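You operate a simulated robot arm through the tools that you are given. There is no shell and no other tool. Be economical: measure what you need, move in short steps, check, and stop when the job is done.

You run a simulated two-armed robot. Do the job below in one go: nothing can be reset, and whatever is moved stays where it is left.

JOB
Pick up the white roll from the left sewing table with one hand, pass it to the other hand and put it on the top of the narrow table.

The check looks at the end state, three seconds after you hand in, the way a careful person would. Anything else that was tipped, shoved, dropped, spilled or broken makes it a failure.

ROBOT AND FRAMES
Two 7-joint arms with two-finger parallel grippers on one trunk, on a base that drives. Base frame: it is fixed to the floor where the robot stands at the start and does not move with it; the origin is under the middle of the robot, x ahead of it, y to its left, z up. Units: mm, degrees, N and s.
The left shoulder is at the start at [50, 177, 1029], the right one opposite. With the tool pointing down near the work surface each hand reaches from about 100 to 660 mm from the robot's upright axis, wherever it stands, measured 20 degrees to its own side. Places, roughly: top of the narrow table [-2300, 200, 900]. Payload 3.43 kg a hand.
The tool frame of a hand sits at the grasp point between the pads (the TCP): z along the fingers, y along the line on which they close. The tips reach 34 mm beyond it. Largest opening 128 mm; finger width 24, thickness 12; the body of the gripper, 48 by 130 mm, starts 96 mm behind the TCP.
Orientation is that of the tool frame in the base frame, as a unit quaternion [w, x, y, z]. With the fingers straight down and closing along the base's y, the tool's x points along the base's -x, its y along +y and its z along -z.

CONTROLS
- The arms move only by the tool apply_moves. It takes "left_steps", "right_steps" or both (then of equal length, played together; a hand with none holds still); each is a list of rows, each a list of 6 numbers: the shift along the tool's x, y, z in units of 300 mm (1.0 is 300 mm), then the turn, a rotation vector about the tool's x, y, z in units of 90 degrees (1.0 is 90 degrees). In form: [[dx, dy, dz, ax, ay, az], ...]. A call has 1 to 10 rows; each row is the pose to reach, as a shift and turn from the pose commanded when the call began, along the tool's axes at that moment. "left_grip" and "right_grip" are, for a hand that has rows, the gripper command, from -1 (shut) to 1 (fully open), values between in proportion, set as the call begins (left out, the last holds). A call with a number of a shift or a turn outside -1 to 1 is refused whole. Rows are played at 5 a second. More than 50 mm and 8.6 degrees between two rows, or a gripper value outside its range, and nothing of the call is played. A pose out of reach is approached as far as the arm can. The call stops where the force on the tool passes 40 N (or 10 N more than at its start, if that is more) or the arm is blocked; 0.2 s more then pass. Each finger travels about 108 mm/s and halts on what it meets, pressing with about 26 N; the grip force reading is that of the motor and also rises with nothing between the fingers. The clock runs only during rows and for 0.2 s after the last one: add rows that repeat a pose to give the fingers time. It gives the time, the measured TCP pose, the force on the tool (base axes), the opening and the grip force at its end, in the units of the frame above (readings bear some noise), with the torque about the TCP (base axes, N m) and any sound that the robot's microphone picked up.
- Cameras (640 x 400 px; columns grow to the right, rows downward): "scene" is now at [158.5, 20.4, 1248.3]; the picture's right is [0.24, -0.97, 0.00], its down [-0.00, -0.00, -1.00] and it looks along [0.97, 0.24, -0.00] (base axes); focal length 214 px, centre (320, 200). "left" rides on the left gripper at [76, 11, -160] in its tool frame; the picture's right is [-0.15, 0.99, 0.00], its down [-0.88, -0.13, -0.46] and it looks along [-0.45, -0.07, 0.89] (tool axes); focal length 234 px, centre (320, 200). "right" rides on the right gripper at [76, -11, -160] in its tool frame; the picture's right is [0.15, 0.99, 0.00], its down [-0.88, 0.13, -0.46] and it looks along [-0.45, 0.07, 0.89] (tool axes); focal length 234 px, centre (320, 200). There is no depth. A picture from a camera that has moved, and an enlarged one, comes with that camera's place and axes in the base frame and with its lens.
- grab_frame(camera): a new picture of that camera. The clock stands still meanwhile.
- slide_trunk(by): slides the trunk up (or, below 0, down) by that many mm; the arms and the scene camera ride with it, the base frame stays. It gives what a move gives, with no picture.
- roll_base(legs): drives the robot by 1 to 6 legs, each [ahead, turn to the left] in mm and degrees, along the robot's own axes; the way and the turn of a leg run together, so that a leg with both is an arc; at most 1500 mm and 180 degrees a leg. The arms and the cameras ride along, it lands a little off, and it stops where it bumps. It gives what a move gives.
- turn_head(pan, tilt): turns the head with the scene camera to pan (to the left, within 80 degrees either way) and tilt (down, from -29 to 69), counted from straight ahead of the robot. It gives what a move gives.
- zoom(camera, box): a new picture of the part [left, top, right, bottom] of that camera's present view, enlarged. The clock stands still meanwhile.
- sign_off(): hands the job in; it is judged then, once.

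Go step by step. Nothing tells you exact positions but the pictures and the camera data: compare them with the known pose of the tool, close in by small moves and look again before you grip or let go. The budget is 120 turns and 100 pictures, counting those below and the enlarged ones. Unless the task says otherwise, let go and move clear before handing in, and close with one line.

The tools are called after "Call:" as a command line: name --argument value ..., lists and objects as JSON in quotes. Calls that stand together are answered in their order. apply_moves: Moves the arms, as the interface text tells. Its arguments: {"type":"object","properties":{"left_steps":{"type":"array"},"left_grip":{"type":"number"},"right_steps":{"type":"array"},"right_grip":{"type":"number"}},"required":[]} The other tools are called the same way: slide_trunk (by) slides the trunk up or down; roll_base (legs) drives the base; turn_head (pan, tilt) turns the head that bears the scene camera; grab_frame (camera) takes a picture; zoom (camera, box) takes an enlarged picture of a part of a camera's view; sign_off () hands the job in.

At the start:

```text
time_s: 0.0
left_position: [318.2, 193.0, 1172.1]
left_tcp_rot: [0.0, -0.002, 1.0, -0.001]
left_force: [0.6, 0.2, -0.4]
left_ft_torque: [-0.02, -0.02, -0.01]
left_finger_gap: 128.0
left_grasp_force: 0.0
right_position: [300.7, -49.4, 1240.9]
right_tcp_rot: [0.001, -0.002, 1.0, 0.001]
right_force: [-0.2, 0.2, 0.0]
right_ft_torque: [-0.01, 0.0, 0.01]
right_finger_gap: 128.0
right_grasp_force: 0.1
trunk travel left (down, up): [-200.0, 201.0]
robot x, y, heading: [1.4, -1.0, 0.0]
head pan, tilt: [13.7, 0.1]
```

scene: 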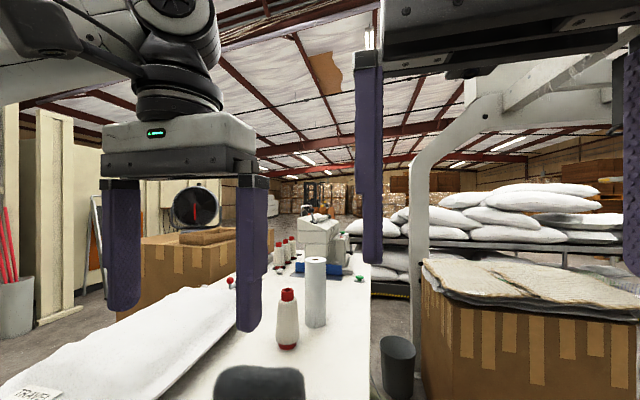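
right: 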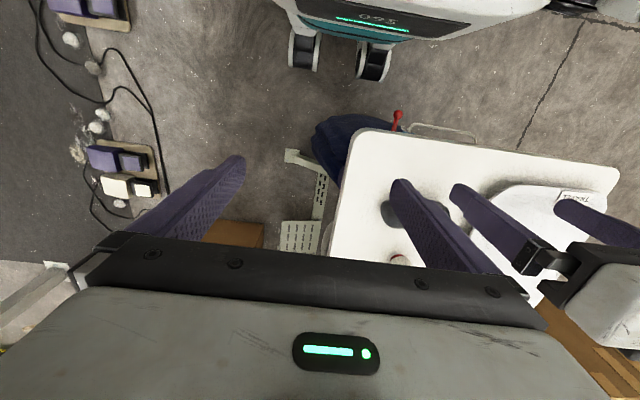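
left: 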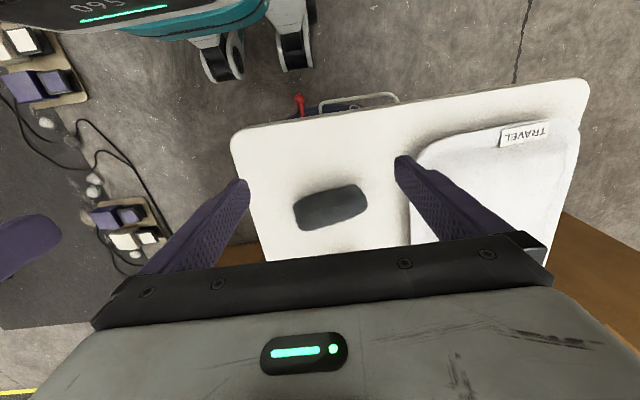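

I see a white roll standing on the sewing table ahead, beyond a red-capped thread cone. I'll look closer from the scene camera with the head tilted.

Call:
turn_head --pan 10 --tilt 35

Call:
grab_frame --camera "scene"

Call:
turn_head --pan -60 --tilt 25

Call:
grab_frame --camera "scene"

```text
time_s: 1.0
left_position: [319.1, 192.3, 1171.8]
left_tcp_rot: [0.0, -0.002, 1.0, -0.002]
left_force: [1.1, 0.1, 0.7]
left_ft_torque: [0.03, -0.01, 0.01]
left_finger_gap: 127.7
left_grasp_force: 0.1
right_position: [300.7, -49.8, 1239.8]
right_tcp_rot: [0.001, -0.002, 1.0, 0.001]
right_force: [-0.1, 0.3, 0.5]
right_ft_torque: [-0.01, -0.02, 0.0]
right_finger_gap: 127.6
right_grasp_force: 0.1
trunk travel left (down, up): [-200.0, 201.0]
robot x, y, heading: [-0.7, -1.3, 0.2]
head pan, tilt: [10.0, 35.0]
```

```text
96 pictures are left
camera scene: at [157.7, 14.3, 1192.4], right [0.17, -0.98, 0.0], down [-0.56, -0.1, -0.82], along [0.81, 0.14, -0.57], focal length 214 px, centre (320, 200)
```

scene: 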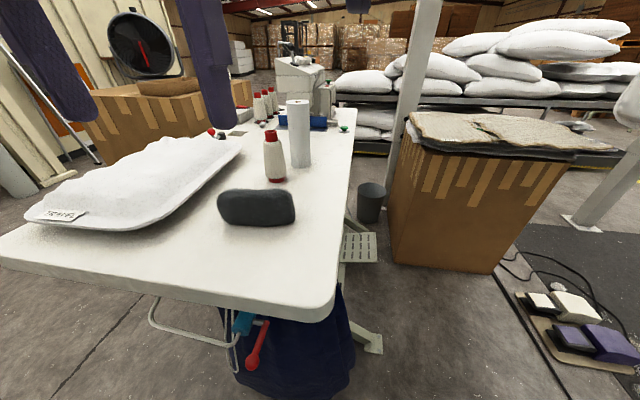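

```text
time_s: 2.4
left_position: [318.9, 193.4, 1171.6]
left_tcp_rot: [0.0, -0.002, 1.0, -0.001]
left_force: [0.2, 0.6, 0.7]
left_ft_torque: [-0.02, -0.01, -0.02]
left_finger_gap: 128.3
left_grasp_force: 0.0
right_position: [299.7, -49.5, 1240.0]
right_tcp_rot: [0.001, -0.003, 1.0, 0.001]
right_force: [-0.1, -0.1, 1.1]
right_ft_torque: [0.0, -0.01, -0.02]
right_finger_gap: 128.2
right_grasp_force: 0.1
trunk travel left (down, up): [-200.0, 201.0]
robot x, y, heading: [-1.5, -0.8, -0.1]
head pan, tilt: [-60.0, 25.0]
```

```text
95 pictures are left
camera scene: at [117.1, -80.8, 1208.1], right [-0.87, -0.5, 0.0], down [-0.21, 0.37, -0.91], along [0.45, -0.78, -0.42], focal length 214 px, centre (320, 200)
```

scene: 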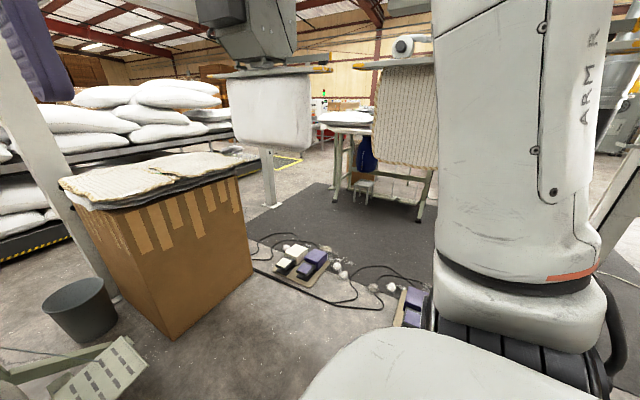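

The roll stands at about (710, 167), on a top near z≈915, with the thread cone in front-left of it. I'll zoom in on it and check how near my base is to the table.

Call:
turn_head --pan 12 --tilt 20

Call:
zoom --camera "scene" --box '[220, 130, 420, 255]'

Call:
turn_head --pan 0 --tilt 69

Call:
grab_frame --camera "scene"

```text
time_s: 3.9
left_position: [319.1, 192.0, 1171.6]
left_tcp_rot: [0.0, -0.002, 1.0, -0.001]
left_force: [-0.3, 0.4, -1.1]
left_ft_torque: [0.02, -0.01, 0.02]
left_finger_gap: 128.0
left_grasp_force: 0.1
right_position: [300.1, -48.5, 1240.2]
right_tcp_rot: [0.0, -0.002, 1.0, 0.001]
right_force: [0.2, -0.9, -0.5]
right_ft_torque: [0.01, -0.04, 0.01]
right_finger_gap: 127.9
right_grasp_force: 0.1
trunk travel left (down, up): [-200.0, 201.0]
robot x, y, heading: [1.9, 3.6, 0.1]
head pan, tilt: [12.0, 20.0]
```

```text
3.20 times, centred on (320, 192) of scene
camera zoom: at [162.1, 18.3, 1216.2], right [0.21, -0.98, 0.0], down [-0.33, -0.07, -0.94], along [0.92, 0.19, -0.34], focal length 686 px, centre (320, 224)
```

zoom: 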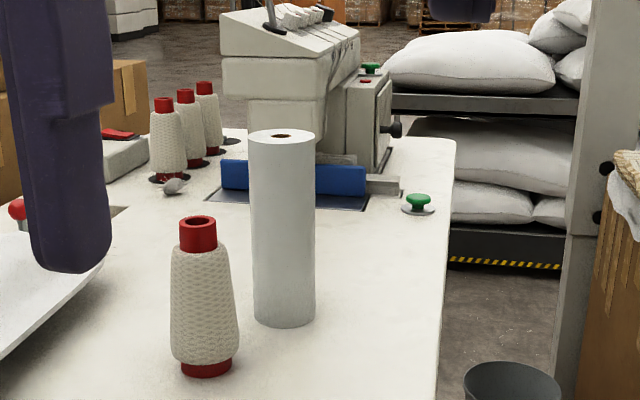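

```text
time_s: 5.0
left_position: [319.3, 192.4, 1171.8]
left_tcp_rot: [0.001, -0.002, 1.0, 0.0]
left_force: [-0.2, 0.4, -0.6]
left_ft_torque: [-0.02, -0.01, 0.01]
left_finger_gap: 127.9
left_grasp_force: 0.0
right_position: [302.2, -48.6, 1240.1]
right_tcp_rot: [0.002, -0.002, 1.0, 0.001]
right_force: [0.2, 0.6, 0.6]
right_ft_torque: [-0.02, 0.02, -0.01]
right_finger_gap: 127.9
right_grasp_force: 0.1
trunk travel left (down, up): [-200.0, 201.0]
robot x, y, heading: [4.3, -0.8, 0.0]
head pan, tilt: [0.0, 68.8]
```

```text
93 pictures are left
camera scene: at [126.9, -1.0, 1148.7], right [0.0, -1.0, 0.0], down [-0.93, 0.0, -0.36], along [0.36, 0.0, -0.93], focal length 214 px, centre (320, 200)
```

scene: 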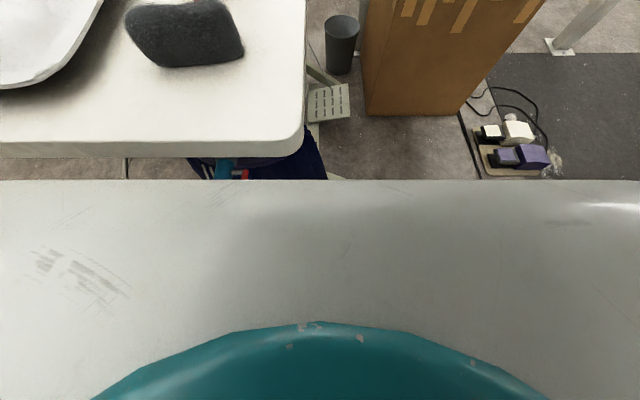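

The roll stands clear, with the cone about 100 mm in front-left of it. Moving the left hand forward with a 45° forward tilt will let me triangulate with its camera; both hands stay high.

Call:
apply_moves --left_steps '[[-0.111, -0.014, -0.01, 0, -0.083, 0], [-0.222, -0.028, -0.02, 0, -0.167, 0], [-0.333, -0.042, -0.03, 0, -0.25, 0], [-0.444, -0.056, -0.04, 0, -0.333, 0], [-0.555, -0.07, -0.05, 0, -0.417, 0], [-0.667, -0.083, -0.06, 0, -0.5, 0]]' --left_grip 1

Call:
grab_frame --camera "left"

Call:
turn_head --pan 12 --tilt 20

Call:
grab_frame --camera "scene"

```text
time_s: 6.4
left_position: [521.3, 168.8, 1187.5]
left_tcp_rot: [0.384, 0.0, 0.923, -0.002]
left_force: [0.2, 0.0, 0.3]
left_ft_torque: [0.0, -0.02, 0.04]
left_finger_gap: 127.9
left_grasp_force: 0.0
right_position: [301.9, -49.1, 1240.2]
right_tcp_rot: [0.0, -0.002, 1.0, 0.002]
right_force: [-0.3, -0.4, -0.3]
right_ft_torque: [-0.03, -0.01, -0.03]
right_finger_gap: 128.0
right_grasp_force: 0.1
trunk travel left (down, up): [-200.0, 201.0]
robot x, y, heading: [1.8, 1.3, 0.2]
head pan, tilt: [0.0, 68.8]
```

```text
92 pictures are left
camera left: at [355.2, 178.0, 1246.9], right [0.1, 0.99, 0.1], down [0.3, -0.13, 0.95], along [0.95, -0.07, -0.31], focal length 234 px, centre (320, 200)
```

left: 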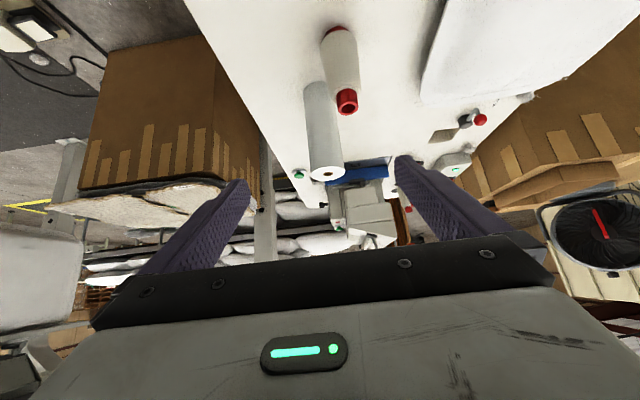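

```text
time_s: 7.6
left_position: [522.2, 167.0, 1188.5]
left_tcp_rot: [0.381, -0.002, 0.925, 0.0]
left_force: [0.1, -0.2, -0.2]
left_ft_torque: [0.02, 0.01, 0.01]
left_finger_gap: 128.0
left_grasp_force: 0.0
right_position: [299.3, -48.2, 1240.8]
right_tcp_rot: [0.001, -0.001, 1.0, 0.001]
right_force: [0.2, -0.1, -0.4]
right_ft_torque: [0.02, -0.05, -0.01]
right_finger_gap: 128.2
right_grasp_force: 0.0
trunk travel left (down, up): [-200.0, 201.0]
robot x, y, heading: [-1.6, -1.7, 0.1]
head pan, tilt: [12.0, 20.0]
```

```text
91 pictures are left
camera scene: at [162.1, 18.3, 1216.1], right [0.21, -0.98, 0.0], down [-0.34, -0.07, -0.94], along [0.92, 0.2, -0.34], focal length 214 px, centre (320, 200)
```

scene: 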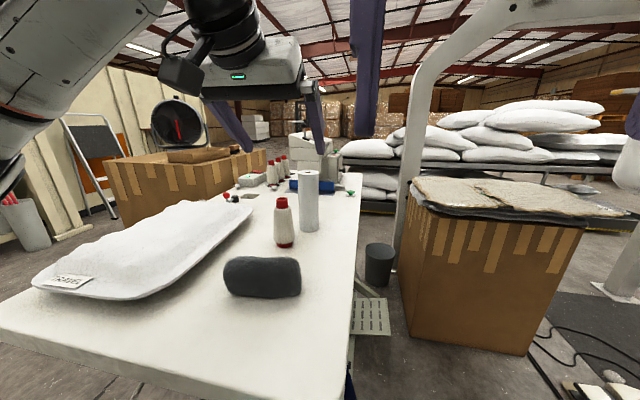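

Triangulation gives the roll's axis at about (719, 168), its top at z≈1084 and its bottom at z≈914, diameter ≈58. I'll approach along the tilted tool axis and look midway.

Call:
apply_moves --left_steps '[[-0.065, 0, 0.07, 0, 0, 0], [-0.13, 0, 0.14, 0, 0, 0], [-0.13, 0, 0.28, 0, 0, 0], [-0.13, 0, 0.4, 0, 0, 0], [-0.13, 0, 0.5, 0, 0, 0]]'

Call:
grab_frame --camera "left"

Call:
grab_frame --camera "scene"

```text
time_s: 8.8
left_position: [653.2, 168.2, 1108.8]
left_tcp_rot: [0.383, -0.002, 0.924, 0.0]
left_force: [0.7, -0.1, 0.8]
left_ft_torque: [0.0, -0.03, 0.0]
left_finger_gap: 127.6
left_grasp_force: 0.0
right_position: [301.2, -49.4, 1240.8]
right_tcp_rot: [0.0, -0.002, 1.0, 0.001]
right_force: [0.4, -0.3, 0.1]
right_ft_torque: [-0.03, -0.01, 0.02]
right_finger_gap: 128.2
right_grasp_force: 0.0
trunk travel left (down, up): [-200.0, 201.0]
robot x, y, heading: [-0.4, 3.8, -0.0]
head pan, tilt: [12.0, 20.0]
```

```text
90 pictures are left
camera left: at [487.7, 178.5, 1167.7], right [0.1, 0.99, 0.1], down [0.3, -0.13, 0.94], along [0.95, -0.06, -0.31], focal length 234 px, centre (320, 200)
```

left: 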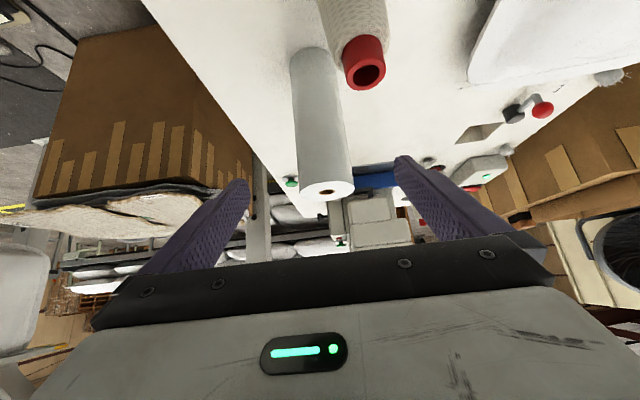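

```text
89 pictures are left
camera scene: at [162.4, 18.4, 1216.1], right [0.21, -0.98, 0.0], down [-0.34, -0.07, -0.94], along [0.92, 0.2, -0.34], focal length 214 px, centre (320, 200)
```

scene: 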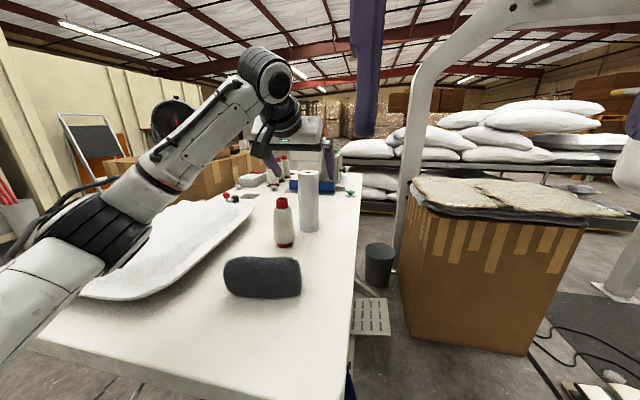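

Alignment is good (the estimate repeats: about y 170, top z≈1082). I'll finish the approach along the tool axis.

Call:
apply_moves --left_steps '[[0, 0, 0.12, 0, 0, 0], [0, 0.003, 0.22, 0, 0, 0], [-0.01, 0.006, 0.31, 0, 0, 0]]'

Call:
grab_frame --camera "left"

Call:
zoom --camera "scene" --box '[220, 100, 420, 255]'

```text
time_s: 9.6
left_position: [722.4, 170.9, 1047.5]
left_tcp_rot: [0.382, -0.001, 0.924, 0.0]
left_force: [-0.8, 0.5, -0.3]
left_ft_torque: [-0.04, 0.0, -0.03]
left_finger_gap: 128.2
left_grasp_force: 0.1
right_position: [301.3, -48.8, 1241.4]
right_tcp_rot: [0.0, -0.002, 1.0, 0.001]
right_force: [0.1, -0.3, -0.3]
right_ft_torque: [0.01, -0.01, 0.02]
right_finger_gap: 127.9
right_grasp_force: 0.1
trunk travel left (down, up): [-200.0, 201.0]
robot x, y, heading: [-1.6, 0.3, 0.0]
head pan, tilt: [12.0, 20.0]
```

```text
88 pictures are left
camera left: at [555.9, 181.4, 1105.7], right [0.1, 0.99, 0.1], down [0.3, -0.13, 0.94], along [0.95, -0.06, -0.31], focal length 234 px, centre (320, 200)
```

left: 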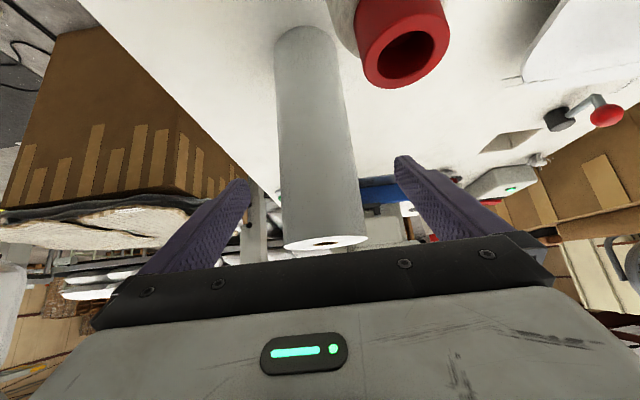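

```text
2.58 times, centred on (320, 178) of scene
camera zoom: at [162.3, 18.3, 1216.1], right [0.21, -0.98, 0.0], down [-0.33, -0.07, -0.94], along [0.92, 0.2, -0.34], focal length 554 px, centre (320, 258)
```

zoom: 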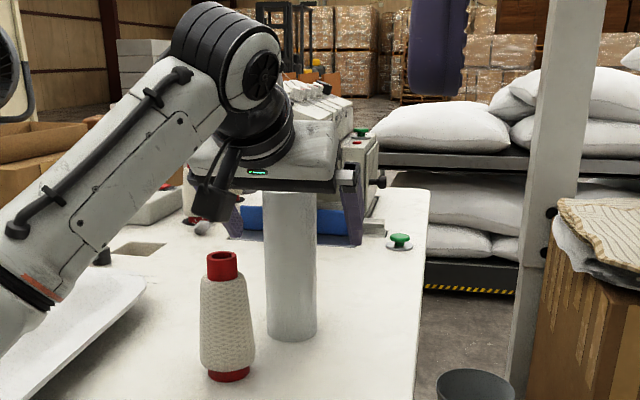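

The roll's axis is between the pads, about 36 mm below its top. Closing the left gripper.

Call:
apply_moves --left_steps '[[0, 0, 0, 0, 0, 0], [0, 0, 0, 0, 0, 0], [0, 0, 0, 0, 0, 0], [0, 0, 0, 0, 0, 0]]' --left_grip -1

Call:
grab_frame --camera "left"

```text
time_s: 10.6
left_position: [721.7, 170.3, 1047.9]
left_tcp_rot: [0.382, -0.002, 0.924, 0.001]
left_force: [0.3, 0.0, 0.1]
left_ft_torque: [0.18, -0.1, -0.04]
left_finger_gap: 56.9
left_grasp_force: 26.3
right_position: [300.7, -49.3, 1240.7]
right_tcp_rot: [0.001, -0.001, 1.0, 0.0]
right_force: [-0.2, 0.5, -0.3]
right_ft_torque: [0.0, -0.01, 0.02]
right_finger_gap: 127.8
right_grasp_force: 0.1
trunk travel left (down, up): [-200.0, 201.0]
robot x, y, heading: [-3.4, -1.4, 0.0]
head pan, tilt: [12.0, 20.0]
```

```text
86 pictures are left
camera left: at [555.5, 181.3, 1106.1], right [0.1, 0.99, 0.1], down [0.3, -0.13, 0.94], along [0.95, -0.06, -0.31], focal length 234 px, centre (320, 200)
```

left: 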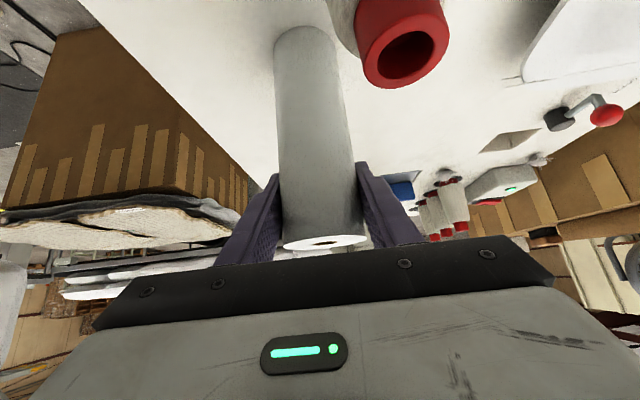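

Gripped firmly (gap 57, 26 N). Lifting straight up 160 mm.

Call:
apply_moves --left_steps '[[-0.03, 0, -0.03, 0, 0, 0], [-0.09, 0, -0.09, 0, 0, 0], [-0.17, 0, -0.17, 0, 0, 0], [-0.25, 0, -0.25, 0, 0, 0], [-0.33, 0, -0.33, 0, 0, 0], [-0.39, 0, -0.39, 0, 0, 0]]'

Call:
grab_frame --camera "scene"

```text
time_s: 12.0
left_position: [715.2, 173.6, 1207.8]
left_tcp_rot: [0.382, -0.002, 0.924, 0.001]
left_force: [-1.0, 0.3, -1.4]
left_ft_torque: [-0.12, 0.0, -0.07]
left_finger_gap: 56.7
left_grasp_force: 26.7
left hand out of reach, approached as far as the arm can: row 6
right_position: [300.8, -48.9, 1240.2]
right_tcp_rot: [0.0, -0.002, 1.0, 0.002]
right_force: [-1.6, 0.0, -0.8]
right_ft_torque: [0.0, 0.0, 0.01]
right_finger_gap: 127.9
right_grasp_force: 0.1
trunk travel left (down, up): [-200.0, 201.0]
robot x, y, heading: [1.5, 0.2, -0.1]
head pan, tilt: [12.0, 20.0]
```

```text
85 pictures are left
camera scene: at [162.6, 18.9, 1216.0], right [0.21, -0.98, 0.0], down [-0.34, -0.07, -0.94], along [0.92, 0.2, -0.34], focal length 214 px, centre (320, 200)
```

scene: 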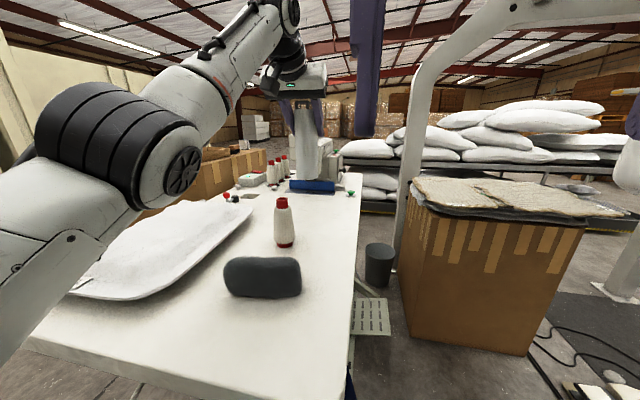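

The roll is up and light. I'll draw it back over the table to about (460, 80, 1208), yawing the left tool −45° so the right hand has free access to the lower part.

Call:
apply_moves --left_steps '[[0.086, -0.045, -0.086, 0.05, 0, 0.05], [0.171, -0.089, -0.171, 0.101, 0, 0.101], [0.257, -0.134, -0.257, 0.152, 0, 0.152], [0.343, -0.179, -0.343, 0.202, 0, 0.202], [0.429, -0.224, -0.429, 0.253, 0, 0.253], [0.514, -0.268, -0.514, 0.303, 0, 0.303], [0.6, -0.313, -0.6, 0.354, 0, 0.354]]'

Call:
grab_frame --camera "left"

Call:
grab_frame --camera "scene"

```text
time_s: 13.6
left_position: [459.5, 78.1, 1205.7]
left_tcp_rot: [0.354, 0.353, 0.854, -0.147]
left_force: [0.2, 0.0, -3.3]
left_ft_torque: [0.0, 0.0, 0.0]
left_finger_gap: 55.0
left_grasp_force: 25.4
right_position: [301.7, -49.4, 1240.4]
right_tcp_rot: [0.001, -0.002, 1.0, 0.001]
right_force: [0.2, 0.4, 0.5]
right_ft_torque: [-0.04, -0.02, 0.02]
right_finger_gap: 128.0
right_grasp_force: 0.0
trunk travel left (down, up): [-200.0, 201.0]
robot x, y, heading: [-0.6, 4.0, -0.0]
head pan, tilt: [12.0, 20.0]
```

```text
84 pictures are left
camera left: at [348.6, 204.0, 1265.1], right [0.77, 0.63, 0.1], down [0.12, -0.3, 0.95], along [0.62, -0.72, -0.31], focal length 234 px, centre (320, 200)
```

left: 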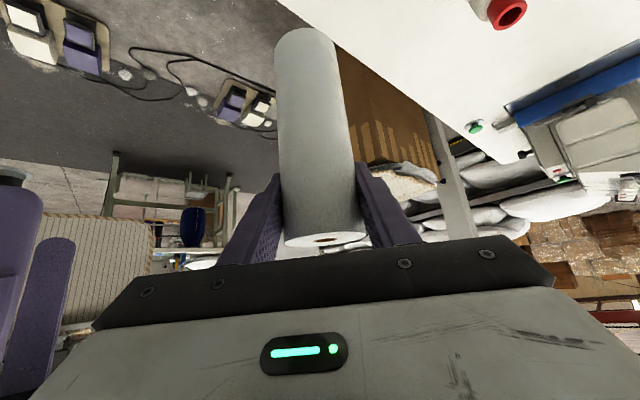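

```text
83 pictures are left
camera scene: at [162.1, 18.4, 1216.2], right [0.21, -0.98, 0.0], down [-0.33, -0.07, -0.94], along [0.92, 0.2, -0.34], focal length 214 px, centre (320, 200)
```

scene: 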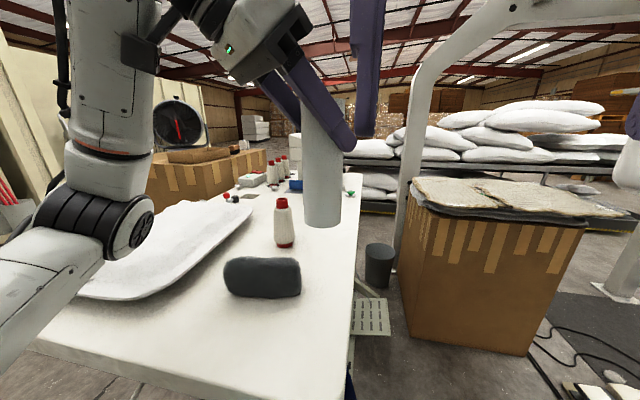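

The roll is held well. I'll move it a bit further ahead for room, then bring the right hand to a 30°-below-horizontal pose pointing ahead-left.

Call:
apply_moves --left_steps '[[-0.084, 0.07, 0.084, 0, 0, 0], [-0.167, 0.141, 0.167, 0, 0, 0]]'

Call:
apply_moves --right_steps '[[-0.033, -0.017, 0.013, -0.026, -0.063, -0.045], [-0.066, -0.034, 0.027, -0.052, -0.126, -0.09], [-0.099, -0.051, 0.04, -0.078, -0.189, -0.136], [-0.132, -0.068, 0.053, -0.104, -0.252, -0.181], [-0.165, -0.085, 0.067, -0.13, -0.315, -0.226], [-0.198, -0.102, 0.08, -0.157, -0.379, -0.271], [-0.231, -0.119, 0.093, -0.183, -0.442, -0.316], [-0.264, -0.136, 0.106, -0.209, -0.505, -0.362], [-0.297, -0.153, 0.12, -0.235, -0.568, -0.407], [-0.33, -0.17, 0.133, -0.261, -0.631, -0.452]]' --right_grip 1

Call:
grab_frame --camera "right"

Call:
grab_frame --camera "scene"

```text
time_s: 14.2
left_position: [542.5, 57.9, 1205.6]
left_tcp_rot: [0.354, 0.353, 0.854, -0.146]
left_force: [-0.1, 0.0, -3.1]
left_ft_torque: [0.0, 0.0, 0.01]
left_finger_gap: 54.7
left_grasp_force: 26.0
right_position: [301.7, -48.8, 1239.4]
right_tcp_rot: [0.0, -0.003, 1.0, 0.001]
right_force: [0.9, -0.3, 0.3]
right_ft_torque: [0.03, 0.02, 0.01]
right_finger_gap: 127.8
right_grasp_force: 0.0
trunk travel left (down, up): [-200.0, 201.0]
robot x, y, heading: [-0.3, -1.6, -0.0]
head pan, tilt: [12.0, 20.0]
```

```text
time_s: 16.4
left_position: [540.0, 58.0, 1206.5]
left_tcp_rot: [0.354, 0.352, 0.854, -0.146]
left_force: [-0.2, 0.1, -3.8]
left_ft_torque: [0.02, 0.0, 0.0]
left_finger_gap: 54.9
left_grasp_force: 26.1
right_position: [400.7, -99.8, 1199.5]
right_tcp_rot: [0.463, -0.332, 0.798, 0.193]
right_force: [-0.3, 0.1, 0.3]
right_ft_torque: [0.01, 0.02, 0.0]
right_finger_gap: 127.8
right_grasp_force: 0.1
trunk travel left (down, up): [-200.0, 201.0]
robot x, y, heading: [0.1, 2.2, 0.1]
head pan, tilt: [12.0, 20.0]
```

```text
82 pictures are left
camera right: at [283.1, -233.3, 1213.1], right [-0.75, 0.65, -0.13], down [-0.06, 0.12, 0.99], along [0.66, 0.75, -0.05], focal length 234 px, centre (320, 200)
```

right: 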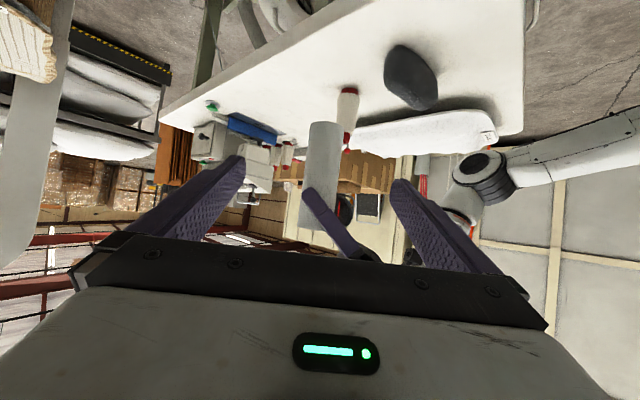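

```text
81 pictures are left
camera scene: at [162.5, 18.1, 1216.1], right [0.21, -0.98, 0.0], down [-0.34, -0.07, -0.94], along [0.92, 0.2, -0.34], focal length 214 px, centre (320, 200)
```

scene: 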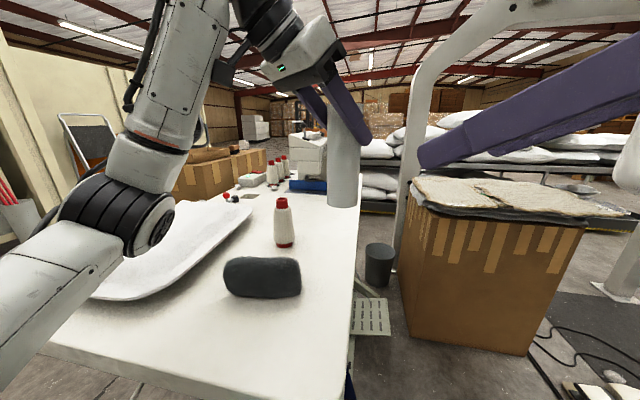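

Both hands are placed well; the roll's bottom checks out at z≈1072. I'll bring the right hand to about 110 mm short of the grasp and look again.

Call:
apply_moves --right_steps '[[-0.048, 0.013, 0.12, 0, 0, 0], [-0.096, 0.027, 0.24, 0, 0, 0], [-0.143, 0.04, 0.36, 0, 0, 0]]'

Call:
grab_frame --camera "right"

Call:
grab_frame --camera "scene"

```text
time_s: 17.2
left_position: [540.2, 57.7, 1206.2]
left_tcp_rot: [0.353, 0.353, 0.854, -0.147]
left_force: [0.0, 0.0, -3.3]
left_ft_torque: [-0.01, -0.01, 0.0]
left_finger_gap: 54.9
left_grasp_force: 25.6
right_position: [473.2, -8.7, 1185.3]
right_tcp_rot: [0.462, -0.331, 0.8, 0.192]
right_force: [-0.2, -0.1, -0.3]
right_ft_torque: [0.0, 0.01, 0.0]
right_finger_gap: 128.0
right_grasp_force: 0.1
trunk travel left (down, up): [-200.0, 201.0]
robot x, y, heading: [0.8, 0.9, -0.0]
head pan, tilt: [12.0, 20.0]
```

```text
80 pictures are left
camera right: at [356.2, -142.2, 1199.1], right [-0.75, 0.65, -0.13], down [-0.06, 0.12, 0.99], along [0.66, 0.75, -0.05], focal length 234 px, centre (320, 200)
```

right: 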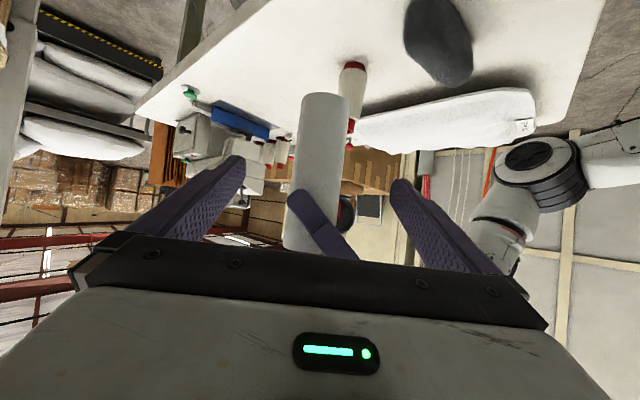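

```text
79 pictures are left
camera scene: at [162.6, 18.8, 1216.0], right [0.21, -0.98, 0.0], down [-0.34, -0.07, -0.94], along [0.92, 0.2, -0.34], focal length 214 px, centre (320, 200)
```

scene: 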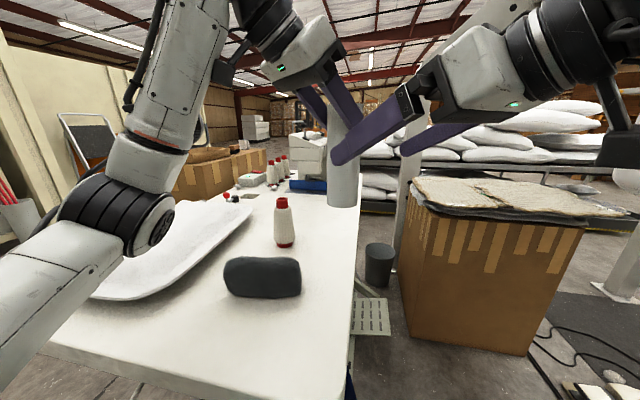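

Lateral alignment is within a few mm. Advancing the right hand along its tool axis onto the lower part of the roll.

Call:
apply_moves --right_steps '[[0.024, -0.005, 0.12, 0, 0, 0], [0.024, -0.008, 0.25, 0, 0, 0], [0.024, -0.008, 0.378, 0, 0, 0]]'

Call:
grab_frame --camera "right"

Call:
zoom --camera "scene" --box '[220, 60, 460, 210]'

```text
time_s: 18.0
left_position: [540.6, 57.3, 1207.5]
left_tcp_rot: [0.353, 0.352, 0.854, -0.147]
left_force: [0.8, -0.9, -3.1]
left_ft_torque: [0.01, -0.01, -0.02]
left_finger_gap: 55.2
left_grasp_force: 26.5
right_position: [542.2, 57.6, 1122.8]
right_tcp_rot: [0.462, -0.332, 0.799, 0.192]
right_force: [0.0, 0.4, -0.1]
right_ft_torque: [-0.04, 0.02, 0.01]
right_finger_gap: 128.0
right_grasp_force: 0.0
trunk travel left (down, up): [-200.0, 201.0]
robot x, y, heading: [1.3, -1.3, 0.0]
head pan, tilt: [12.0, 20.0]
```

```text
78 pictures are left
camera right: at [425.1, -75.9, 1136.3], right [-0.75, 0.65, -0.13], down [-0.06, 0.12, 0.99], along [0.66, 0.75, -0.05], focal length 234 px, centre (320, 200)
```

right: 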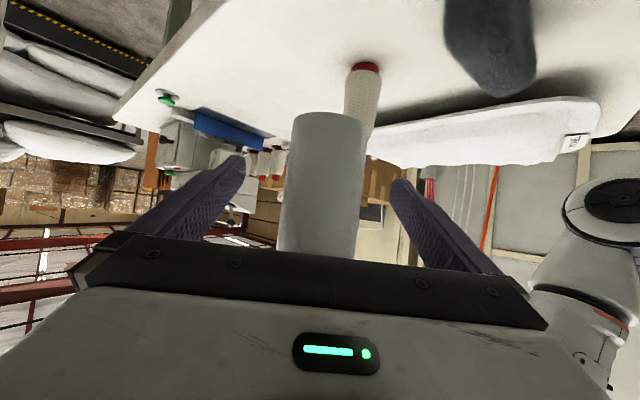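

```text
2.67 times, centred on (340, 135) of scene
camera zoom: at [162.6, 18.6, 1216.1], right [0.21, -0.98, 0.0], down [-0.34, -0.07, -0.94], along [0.92, 0.2, -0.34], focal length 572 px, centre (267, 373)
```

zoom: 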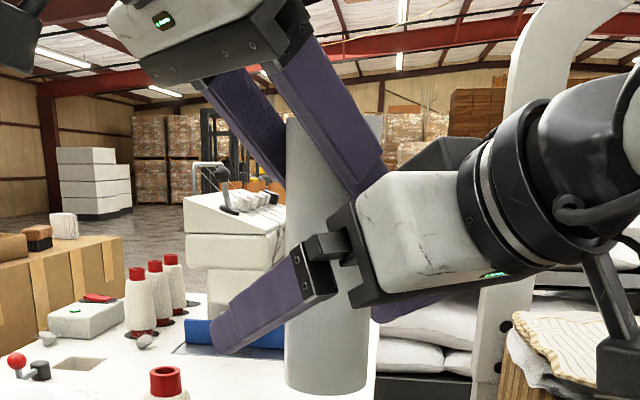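

The roll is centred between the right pads and clear of the left fingers. Closing the right gripper while the left still holds.

Call:
apply_moves --right_steps '[[0, 0, 0, 0, 0, 0], [0, 0, 0, 0, 0, 0], [0, 0, 0, 0, 0, 0], [0, 0, 0, 0, 0, 0]]' --right_grip -1

Call:
grab_frame --camera "right"

Call:
grab_frame --camera "left"

```text
time_s: 19.0
left_position: [539.0, 58.0, 1208.4]
left_tcp_rot: [0.355, 0.352, 0.854, -0.146]
left_force: [5.5, -6.7, -1.4]
left_ft_torque: [-0.32, -0.09, 0.07]
left_finger_gap: 54.9
left_grasp_force: 25.8
right_position: [540.7, 56.5, 1121.4]
right_tcp_rot: [0.463, -0.334, 0.798, 0.194]
right_force: [-4.3, 5.7, -0.8]
right_ft_torque: [-0.21, -0.38, -0.05]
right_finger_gap: 57.5
right_grasp_force: 26.1
trunk travel left (down, up): [-200.0, 201.0]
robot x, y, heading: [-1.1, 0.5, -0.1]
head pan, tilt: [12.0, 20.0]
```

```text
76 pictures are left
camera right: at [424.2, -75.9, 1136.5], right [-0.75, 0.64, -0.13], down [-0.06, 0.12, 0.99], along [0.65, 0.76, -0.05], focal length 234 px, centre (320, 200)
```

right: 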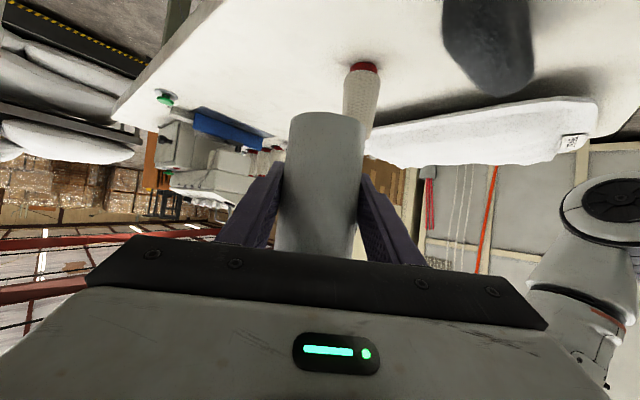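

```text
75 pictures are left
camera left: at [430.4, 182.8, 1264.8], right [0.77, 0.63, 0.1], down [0.12, -0.3, 0.95], along [0.62, -0.72, -0.31], focal length 234 px, centre (320, 200)
```

left: 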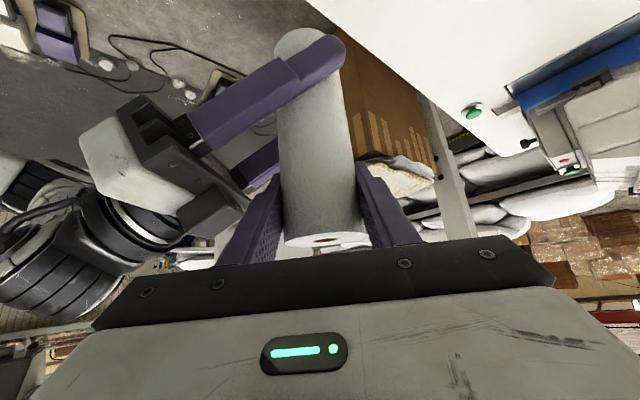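

Both hands hold the roll. I'll open the left only partway (to clear the right gripper), then withdraw it along its axis.

Call:
apply_moves --left_steps '[[0, 0, 0, 0, 0, 0], [0, 0, 0, 0, 0, 0]]' --left_grip 0.2

Call:
grab_frame --camera "left"

```text
time_s: 19.6
left_position: [540.6, 58.2, 1206.2]
left_tcp_rot: [0.353, 0.352, 0.854, -0.147]
left_force: [0.6, 0.5, -0.1]
left_ft_torque: [0.0, -0.01, -0.01]
left_finger_gap: 76.9
left_grasp_force: 0.2
right_position: [542.7, 55.8, 1121.8]
right_tcp_rot: [0.463, -0.331, 0.8, 0.192]
right_force: [0.5, -0.2, 0.9]
right_ft_torque: [0.02, 0.0, -0.02]
right_finger_gap: 57.5
right_grasp_force: 25.9
trunk travel left (down, up): [-200.0, 201.0]
robot x, y, heading: [-1.0, 0.8, -0.0]
head pan, tilt: [12.0, 20.0]
```

```text
74 pictures are left
camera left: at [430.2, 183.2, 1265.0], right [0.77, 0.63, 0.1], down [0.12, -0.3, 0.95], along [0.62, -0.72, -0.31], focal length 234 px, centre (320, 200)
```

left: 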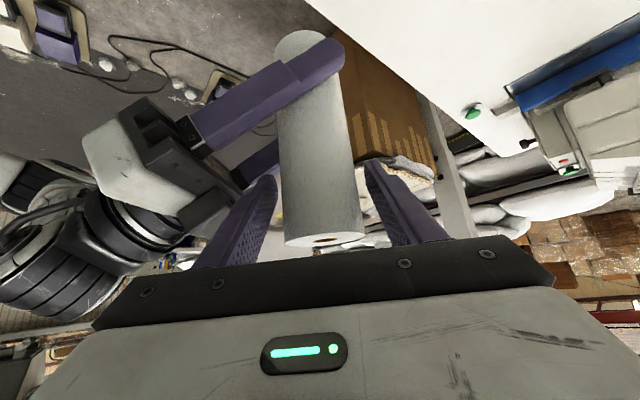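

The left fingers are free and the roll stays put. Withdrawing the left hand.

Call:
apply_moves --left_steps '[[0, 0, -0.08, 0, 0, 0], [0, 0, -0.2, 0, 0, 0], [0, 0, -0.34, 0, 0, 0], [0, 0, -0.48, 0, 0, 0], [0, 0, -0.6, 0, 0, 0]]'

Call:
grab_frame --camera "scene"

Call:
grab_frame --camera "right"

```text
time_s: 20.8
left_position: [450.3, 147.6, 1333.2]
left_tcp_rot: [0.352, 0.353, 0.854, -0.148]
left_force: [0.7, 0.7, -0.3]
left_ft_torque: [0.03, -0.01, 0.0]
left_finger_gap: 76.8
left_grasp_force: 0.0
right_position: [541.7, 57.7, 1122.9]
right_tcp_rot: [0.462, -0.333, 0.799, 0.193]
right_force: [-0.7, -0.3, 0.3]
right_ft_torque: [-0.01, -0.01, 0.03]
right_finger_gap: 57.1
right_grasp_force: 25.9
trunk travel left (down, up): [-200.0, 201.0]
robot x, y, heading: [-2.6, 3.1, 0.1]
head pan, tilt: [12.0, 20.0]
```

```text
73 pictures are left
camera scene: at [161.9, 18.5, 1216.2], right [0.21, -0.98, 0.0], down [-0.33, -0.07, -0.94], along [0.92, 0.2, -0.34], focal length 214 px, centre (320, 200)
```

scene: 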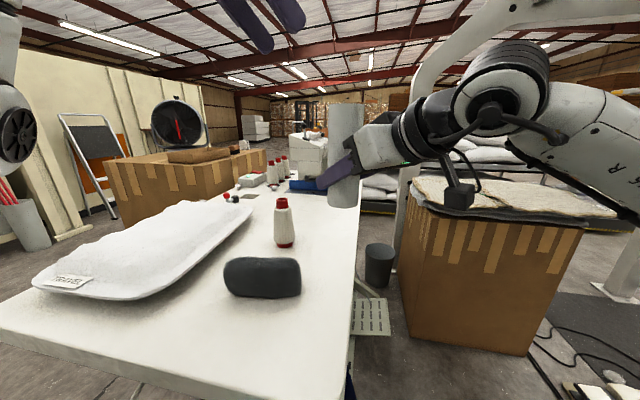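

```text
72 pictures are left
camera right: at [424.2, -76.3, 1136.8], right [-0.75, 0.65, -0.13], down [-0.06, 0.12, 0.99], along [0.66, 0.75, -0.05], focal length 234 px, centre (320, 200)
```

right: 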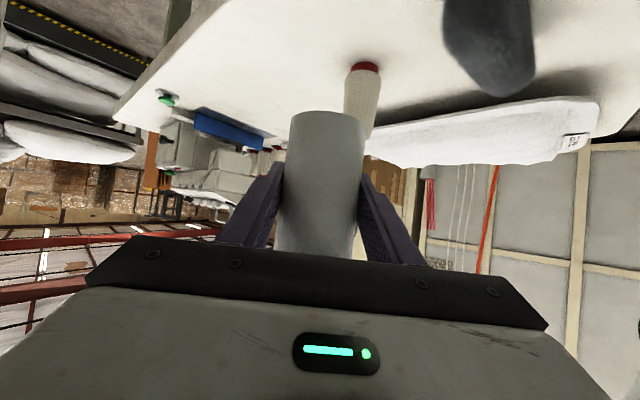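

The right hand alone now holds the roll, upright. I'll tuck both arms in and look to the sides before backing off.

Call:
apply_moves --left_steps '[[0.092, -0.018, -0.042, 0, 0, 0], [0.184, -0.036, -0.084, 0, 0, 0], [0.276, -0.054, -0.126, 0, 0, 0], [0.368, -0.072, -0.168, 0, 0, 0], [0.46, -0.09, -0.21, 0, 0, 0]]' --right_steps '[[0.022, 0.002, -0.14, 0, 0, 0], [0.043, 0.004, -0.28, 0, 0, 0], [0.065, 0.006, -0.42, 0, 0, 0], [0.086, 0.008, -0.56, 0, 0, 0], [0.108, 0.01, -0.7, 0, 0, 0]]'

Call:
turn_head --pan 80 --tilt 20

Call:
grab_frame --camera "scene"

Call:
turn_head --pan -80 --tilt 20

Call:
grab_frame --camera "scene"

```text
time_s: 22.0
left_position: [329.3, 230.7, 1282.7]
left_tcp_rot: [0.355, 0.352, 0.854, -0.146]
left_force: [-0.1, 0.1, -0.7]
left_ft_torque: [0.01, 0.01, 0.0]
left_finger_gap: 76.9
left_grasp_force: 0.1
right_position: [399.0, -84.8, 1196.2]
right_tcp_rot: [0.462, -0.333, 0.799, 0.193]
right_force: [-0.3, 0.4, -2.2]
right_ft_torque: [-0.02, -0.01, 0.0]
right_finger_gap: 57.3
right_grasp_force: 26.2
trunk travel left (down, up): [-200.0, 201.0]
robot x, y, heading: [1.0, -1.5, 0.0]
head pan, tilt: [12.0, 20.0]
```

```text
time_s: 23.4
left_position: [330.0, 229.7, 1280.6]
left_tcp_rot: [0.353, 0.353, 0.854, -0.147]
left_force: [0.3, 0.0, -0.7]
left_ft_torque: [0.0, 0.02, -0.01]
left_finger_gap: 76.7
left_grasp_force: 0.1
right_position: [400.1, -83.3, 1196.6]
right_tcp_rot: [0.463, -0.331, 0.8, 0.192]
right_force: [0.3, 1.0, -3.5]
right_ft_torque: [0.0, 0.03, 0.01]
right_finger_gap: 57.2
right_grasp_force: 26.1
trunk travel left (down, up): [-200.0, 201.0]
robot x, y, heading: [-2.1, 0.5, 0.0]
head pan, tilt: [80.0, 20.0]
```

```text
71 pictures are left
camera scene: at [87.4, 90.7, 1216.1], right [0.98, -0.17, 0.0], down [-0.06, -0.34, -0.94], along [0.16, 0.93, -0.34], focal length 214 px, centre (320, 200)
```

scene: 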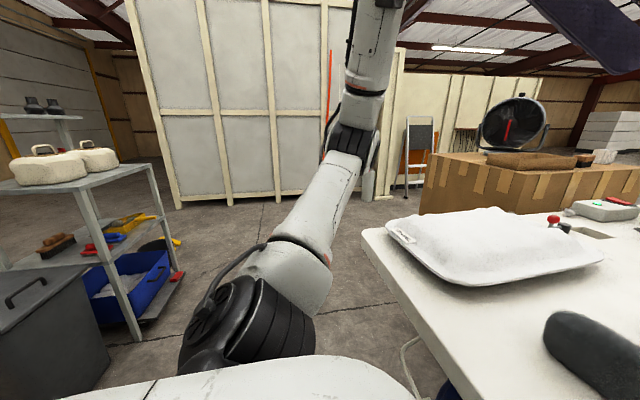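

```text
time_s: 25.9
left_position: [328.7, 229.6, 1281.6]
left_tcp_rot: [0.353, 0.352, 0.854, -0.146]
left_force: [-0.5, 0.6, 0.0]
left_ft_torque: [0.03, 0.0, 0.0]
left_finger_gap: 76.9
left_grasp_force: 0.1
right_position: [400.4, -83.7, 1196.8]
right_tcp_rot: [0.463, -0.331, 0.799, 0.192]
right_force: [0.0, -0.7, -3.9]
right_ft_torque: [0.01, -0.03, -0.02]
right_finger_gap: 57.4
right_grasp_force: 26.8
trunk travel left (down, up): [-200.0, 201.0]
robot x, y, heading: [-0.1, -0.8, 0.0]
head pan, tilt: [-80.0, 20.0]
```

```text
70 pictures are left
camera scene: at [87.4, -92.7, 1216.1], right [-0.98, -0.17, 0.0], down [-0.06, 0.34, -0.94], along [0.16, -0.93, -0.34], focal length 214 px, centre (320, 200)
```

scene: 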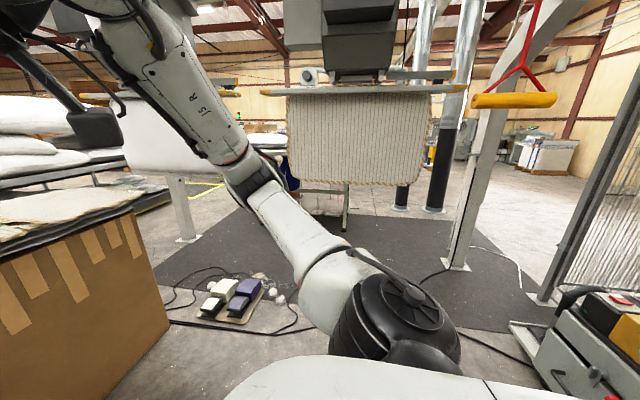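

The sides are clear near me: shelf and bin lie at about (−900, 1000), a tool cart at about (−1000, −1000). I'll back off 200 mm, turn left 90° and look towards the rear.

Call:
roll_base --legs '[[-200, 0], [0, 90]]'

Call:
turn_head --pan 75 --tilt 20

Call:
grab_frame --camera "scene"

```text
time_s: 31.2
left_position: [-427.4, 335.2, 1280.9]
left_tcp_rot: [0.355, -0.345, 0.857, 0.142]
left_force: [0.5, 0.5, -0.3]
left_ft_torque: [0.03, 0.01, 0.0]
left_finger_gap: 76.9
left_grasp_force: 0.0
right_position: [-110.9, 398.1, 1196.8]
right_tcp_rot: [-0.197, 0.795, -0.341, -0.461]
right_force: [0.1, 2.0, -3.2]
right_ft_torque: [0.01, 0.03, 0.03]
right_finger_gap: 57.5
right_grasp_force: 25.8
trunk travel left (down, up): [-200.0, 201.0]
robot x, y, heading: [-205.6, -2.4, 88.4]
head pan, tilt: [-80.0, 20.0]
```

```text
time_s: 33.6
left_position: [-426.8, 336.3, 1280.8]
left_tcp_rot: [0.356, -0.344, 0.857, 0.142]
left_force: [-0.2, 0.1, 0.0]
left_ft_torque: [0.02, 0.01, 0.0]
left_finger_gap: 76.8
left_grasp_force: 0.0
right_position: [-111.4, 398.3, 1196.7]
right_tcp_rot: [-0.197, 0.796, -0.34, -0.461]
right_force: [-0.1, -0.4, -2.5]
right_ft_torque: [-0.03, 0.01, 0.04]
right_finger_gap: 57.4
right_grasp_force: 25.7
trunk travel left (down, up): [-200.0, 201.0]
robot x, y, heading: [-203.8, -0.1, 88.3]
head pan, tilt: [75.0, 20.0]
```

```text
69 pictures are left
camera scene: at [-291.5, 95.5, 1216.1], right [0.28, 0.96, 0.0], down [0.33, -0.1, -0.94], along [-0.9, 0.27, -0.34], focal length 214 px, centre (320, 200)
```

scene: 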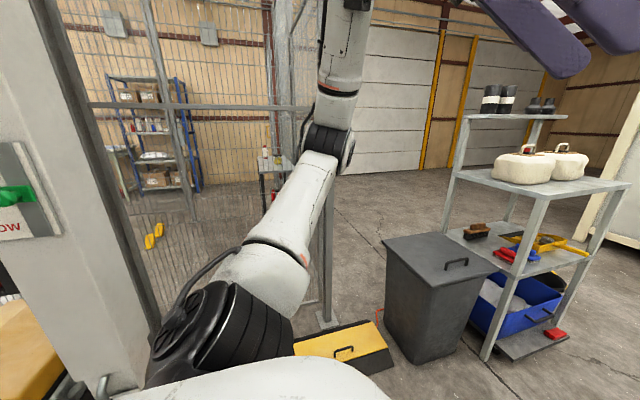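

A mesh fence and a bin stand between me and the narrow table, which shows behind the fence. I'll map the floor for a passage with more views.

Call:
turn_head --pan 80 --tilt 50

Call:
grab_frame --camera "scene"

Call:
turn_head --pan 25 --tilt 25

Call:
grab_frame --camera "scene"

```text
time_s: 34.6
left_position: [-426.9, 335.2, 1279.9]
left_tcp_rot: [0.355, -0.345, 0.857, 0.142]
left_force: [0.8, 0.1, 0.1]
left_ft_torque: [-0.01, 0.01, 0.03]
left_finger_gap: 76.9
left_grasp_force: 0.1
right_position: [-111.2, 397.7, 1195.3]
right_tcp_rot: [-0.196, 0.796, -0.34, -0.46]
right_force: [-0.1, -0.2, -3.8]
right_ft_torque: [-0.01, 0.02, -0.03]
right_finger_gap: 57.7
right_grasp_force: 26.4
trunk travel left (down, up): [-200.0, 201.0]
robot x, y, heading: [-203.1, -2.0, 88.4]
head pan, tilt: [80.0, 50.0]
```

```text
68 pictures are left
camera scene: at [-277.6, 84.4, 1170.6], right [0.2, 0.98, 0.0], down [0.75, -0.15, -0.64], along [-0.63, 0.13, -0.77], focal length 214 px, centre (320, 200)
```

scene: 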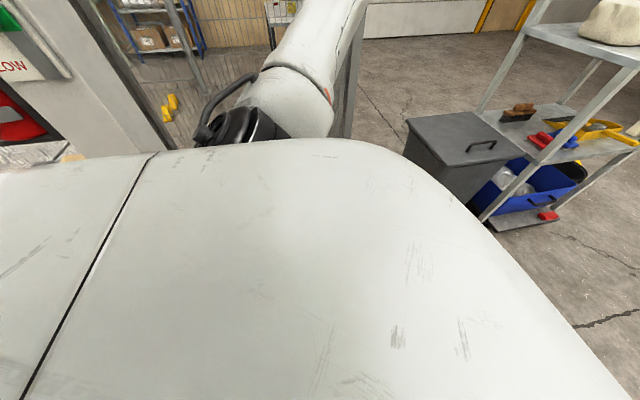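

```text
time_s: 35.8
left_position: [-426.5, 336.5, 1280.9]
left_tcp_rot: [0.356, -0.345, 0.857, 0.143]
left_force: [0.4, 0.6, -0.3]
left_ft_torque: [0.01, 0.01, 0.01]
left_finger_gap: 77.1
left_grasp_force: 0.1
right_position: [-111.6, 397.8, 1196.9]
right_tcp_rot: [-0.197, 0.795, -0.341, -0.461]
right_force: [0.7, 0.1, -3.4]
right_ft_torque: [-0.01, 0.0, 0.02]
right_finger_gap: 57.5
right_grasp_force: 26.1
trunk travel left (down, up): [-200.0, 201.0]
robot x, y, heading: [-206.8, 0.9, 88.6]
head pan, tilt: [25.0, 25.0]
```

```text
67 pictures are left
camera scene: at [-239.1, 153.5, 1208.0], right [0.92, 0.4, 0.0], down [0.17, -0.39, -0.91], along [-0.36, 0.83, -0.42], focal length 214 px, centre (320, 200)
```

scene: 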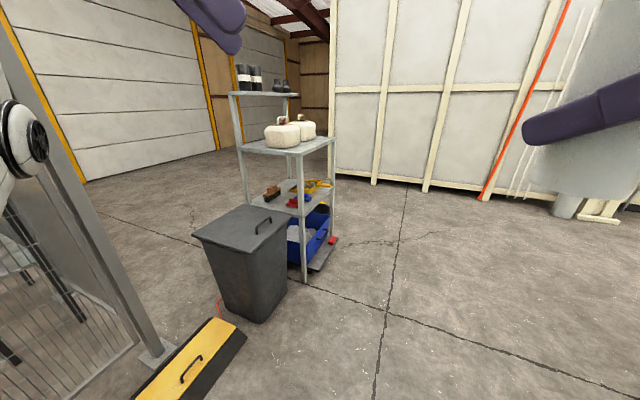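

The shelf stands free with a wide passage beyond it (y > 1800). I'll drive ahead past the shelf, keep clear of it, and look again.

Call:
roll_base --legs '[[1500, 0], [700, 0]]'

Call:
turn_head --pan 70 --tilt 20

Call:
grab_frame --camera "scene"

```text
time_s: 46.6
left_position: [-387.6, 2515.4, 1280.9]
left_tcp_rot: [0.354, -0.351, 0.854, 0.145]
left_force: [-0.8, 0.4, 0.2]
left_ft_torque: [0.01, 0.02, 0.0]
left_finger_gap: 76.8
left_grasp_force: 0.0
right_position: [-72.6, 2582.6, 1197.3]
right_tcp_rot: [-0.193, 0.798, -0.334, -0.463]
right_force: [0.4, -0.1, -3.4]
right_ft_torque: [-0.01, -0.03, 0.02]
right_finger_gap: 57.2
right_grasp_force: 25.6
trunk travel left (down, up): [-200.0, 201.0]
robot x, y, heading: [-160.0, 2182.7, 89.6]
head pan, tilt: [25.0, 25.0]
```

```text
time_s: 47.8
left_position: [-388.5, 2515.1, 1280.9]
left_tcp_rot: [0.355, -0.351, 0.854, 0.145]
left_force: [0.3, 0.3, -0.1]
left_ft_torque: [0.0, -0.01, 0.01]
left_finger_gap: 76.7
left_grasp_force: 0.1
right_position: [-74.2, 2583.8, 1196.4]
right_tcp_rot: [-0.194, 0.798, -0.335, -0.462]
right_force: [0.4, 0.9, -3.0]
right_ft_torque: [-0.04, 0.02, -0.02]
right_finger_gap: 57.3
right_grasp_force: 26.0
trunk travel left (down, up): [-200.0, 201.0]
robot x, y, heading: [-162.7, 2180.8, 89.5]
head pan, tilt: [70.0, 20.0]
```

```text
66 pictures are left
camera scene: at [-246.9, 2285.2, 1216.1], right [0.35, 0.94, 0.0], down [0.32, -0.12, -0.94], along [-0.88, 0.33, -0.34], focal length 214 px, centre (320, 200)
```

scene: 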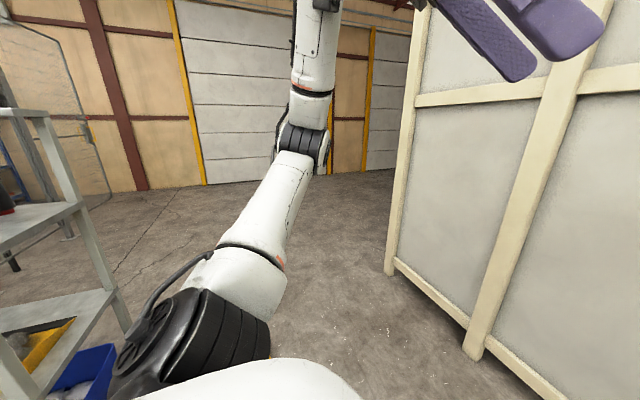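

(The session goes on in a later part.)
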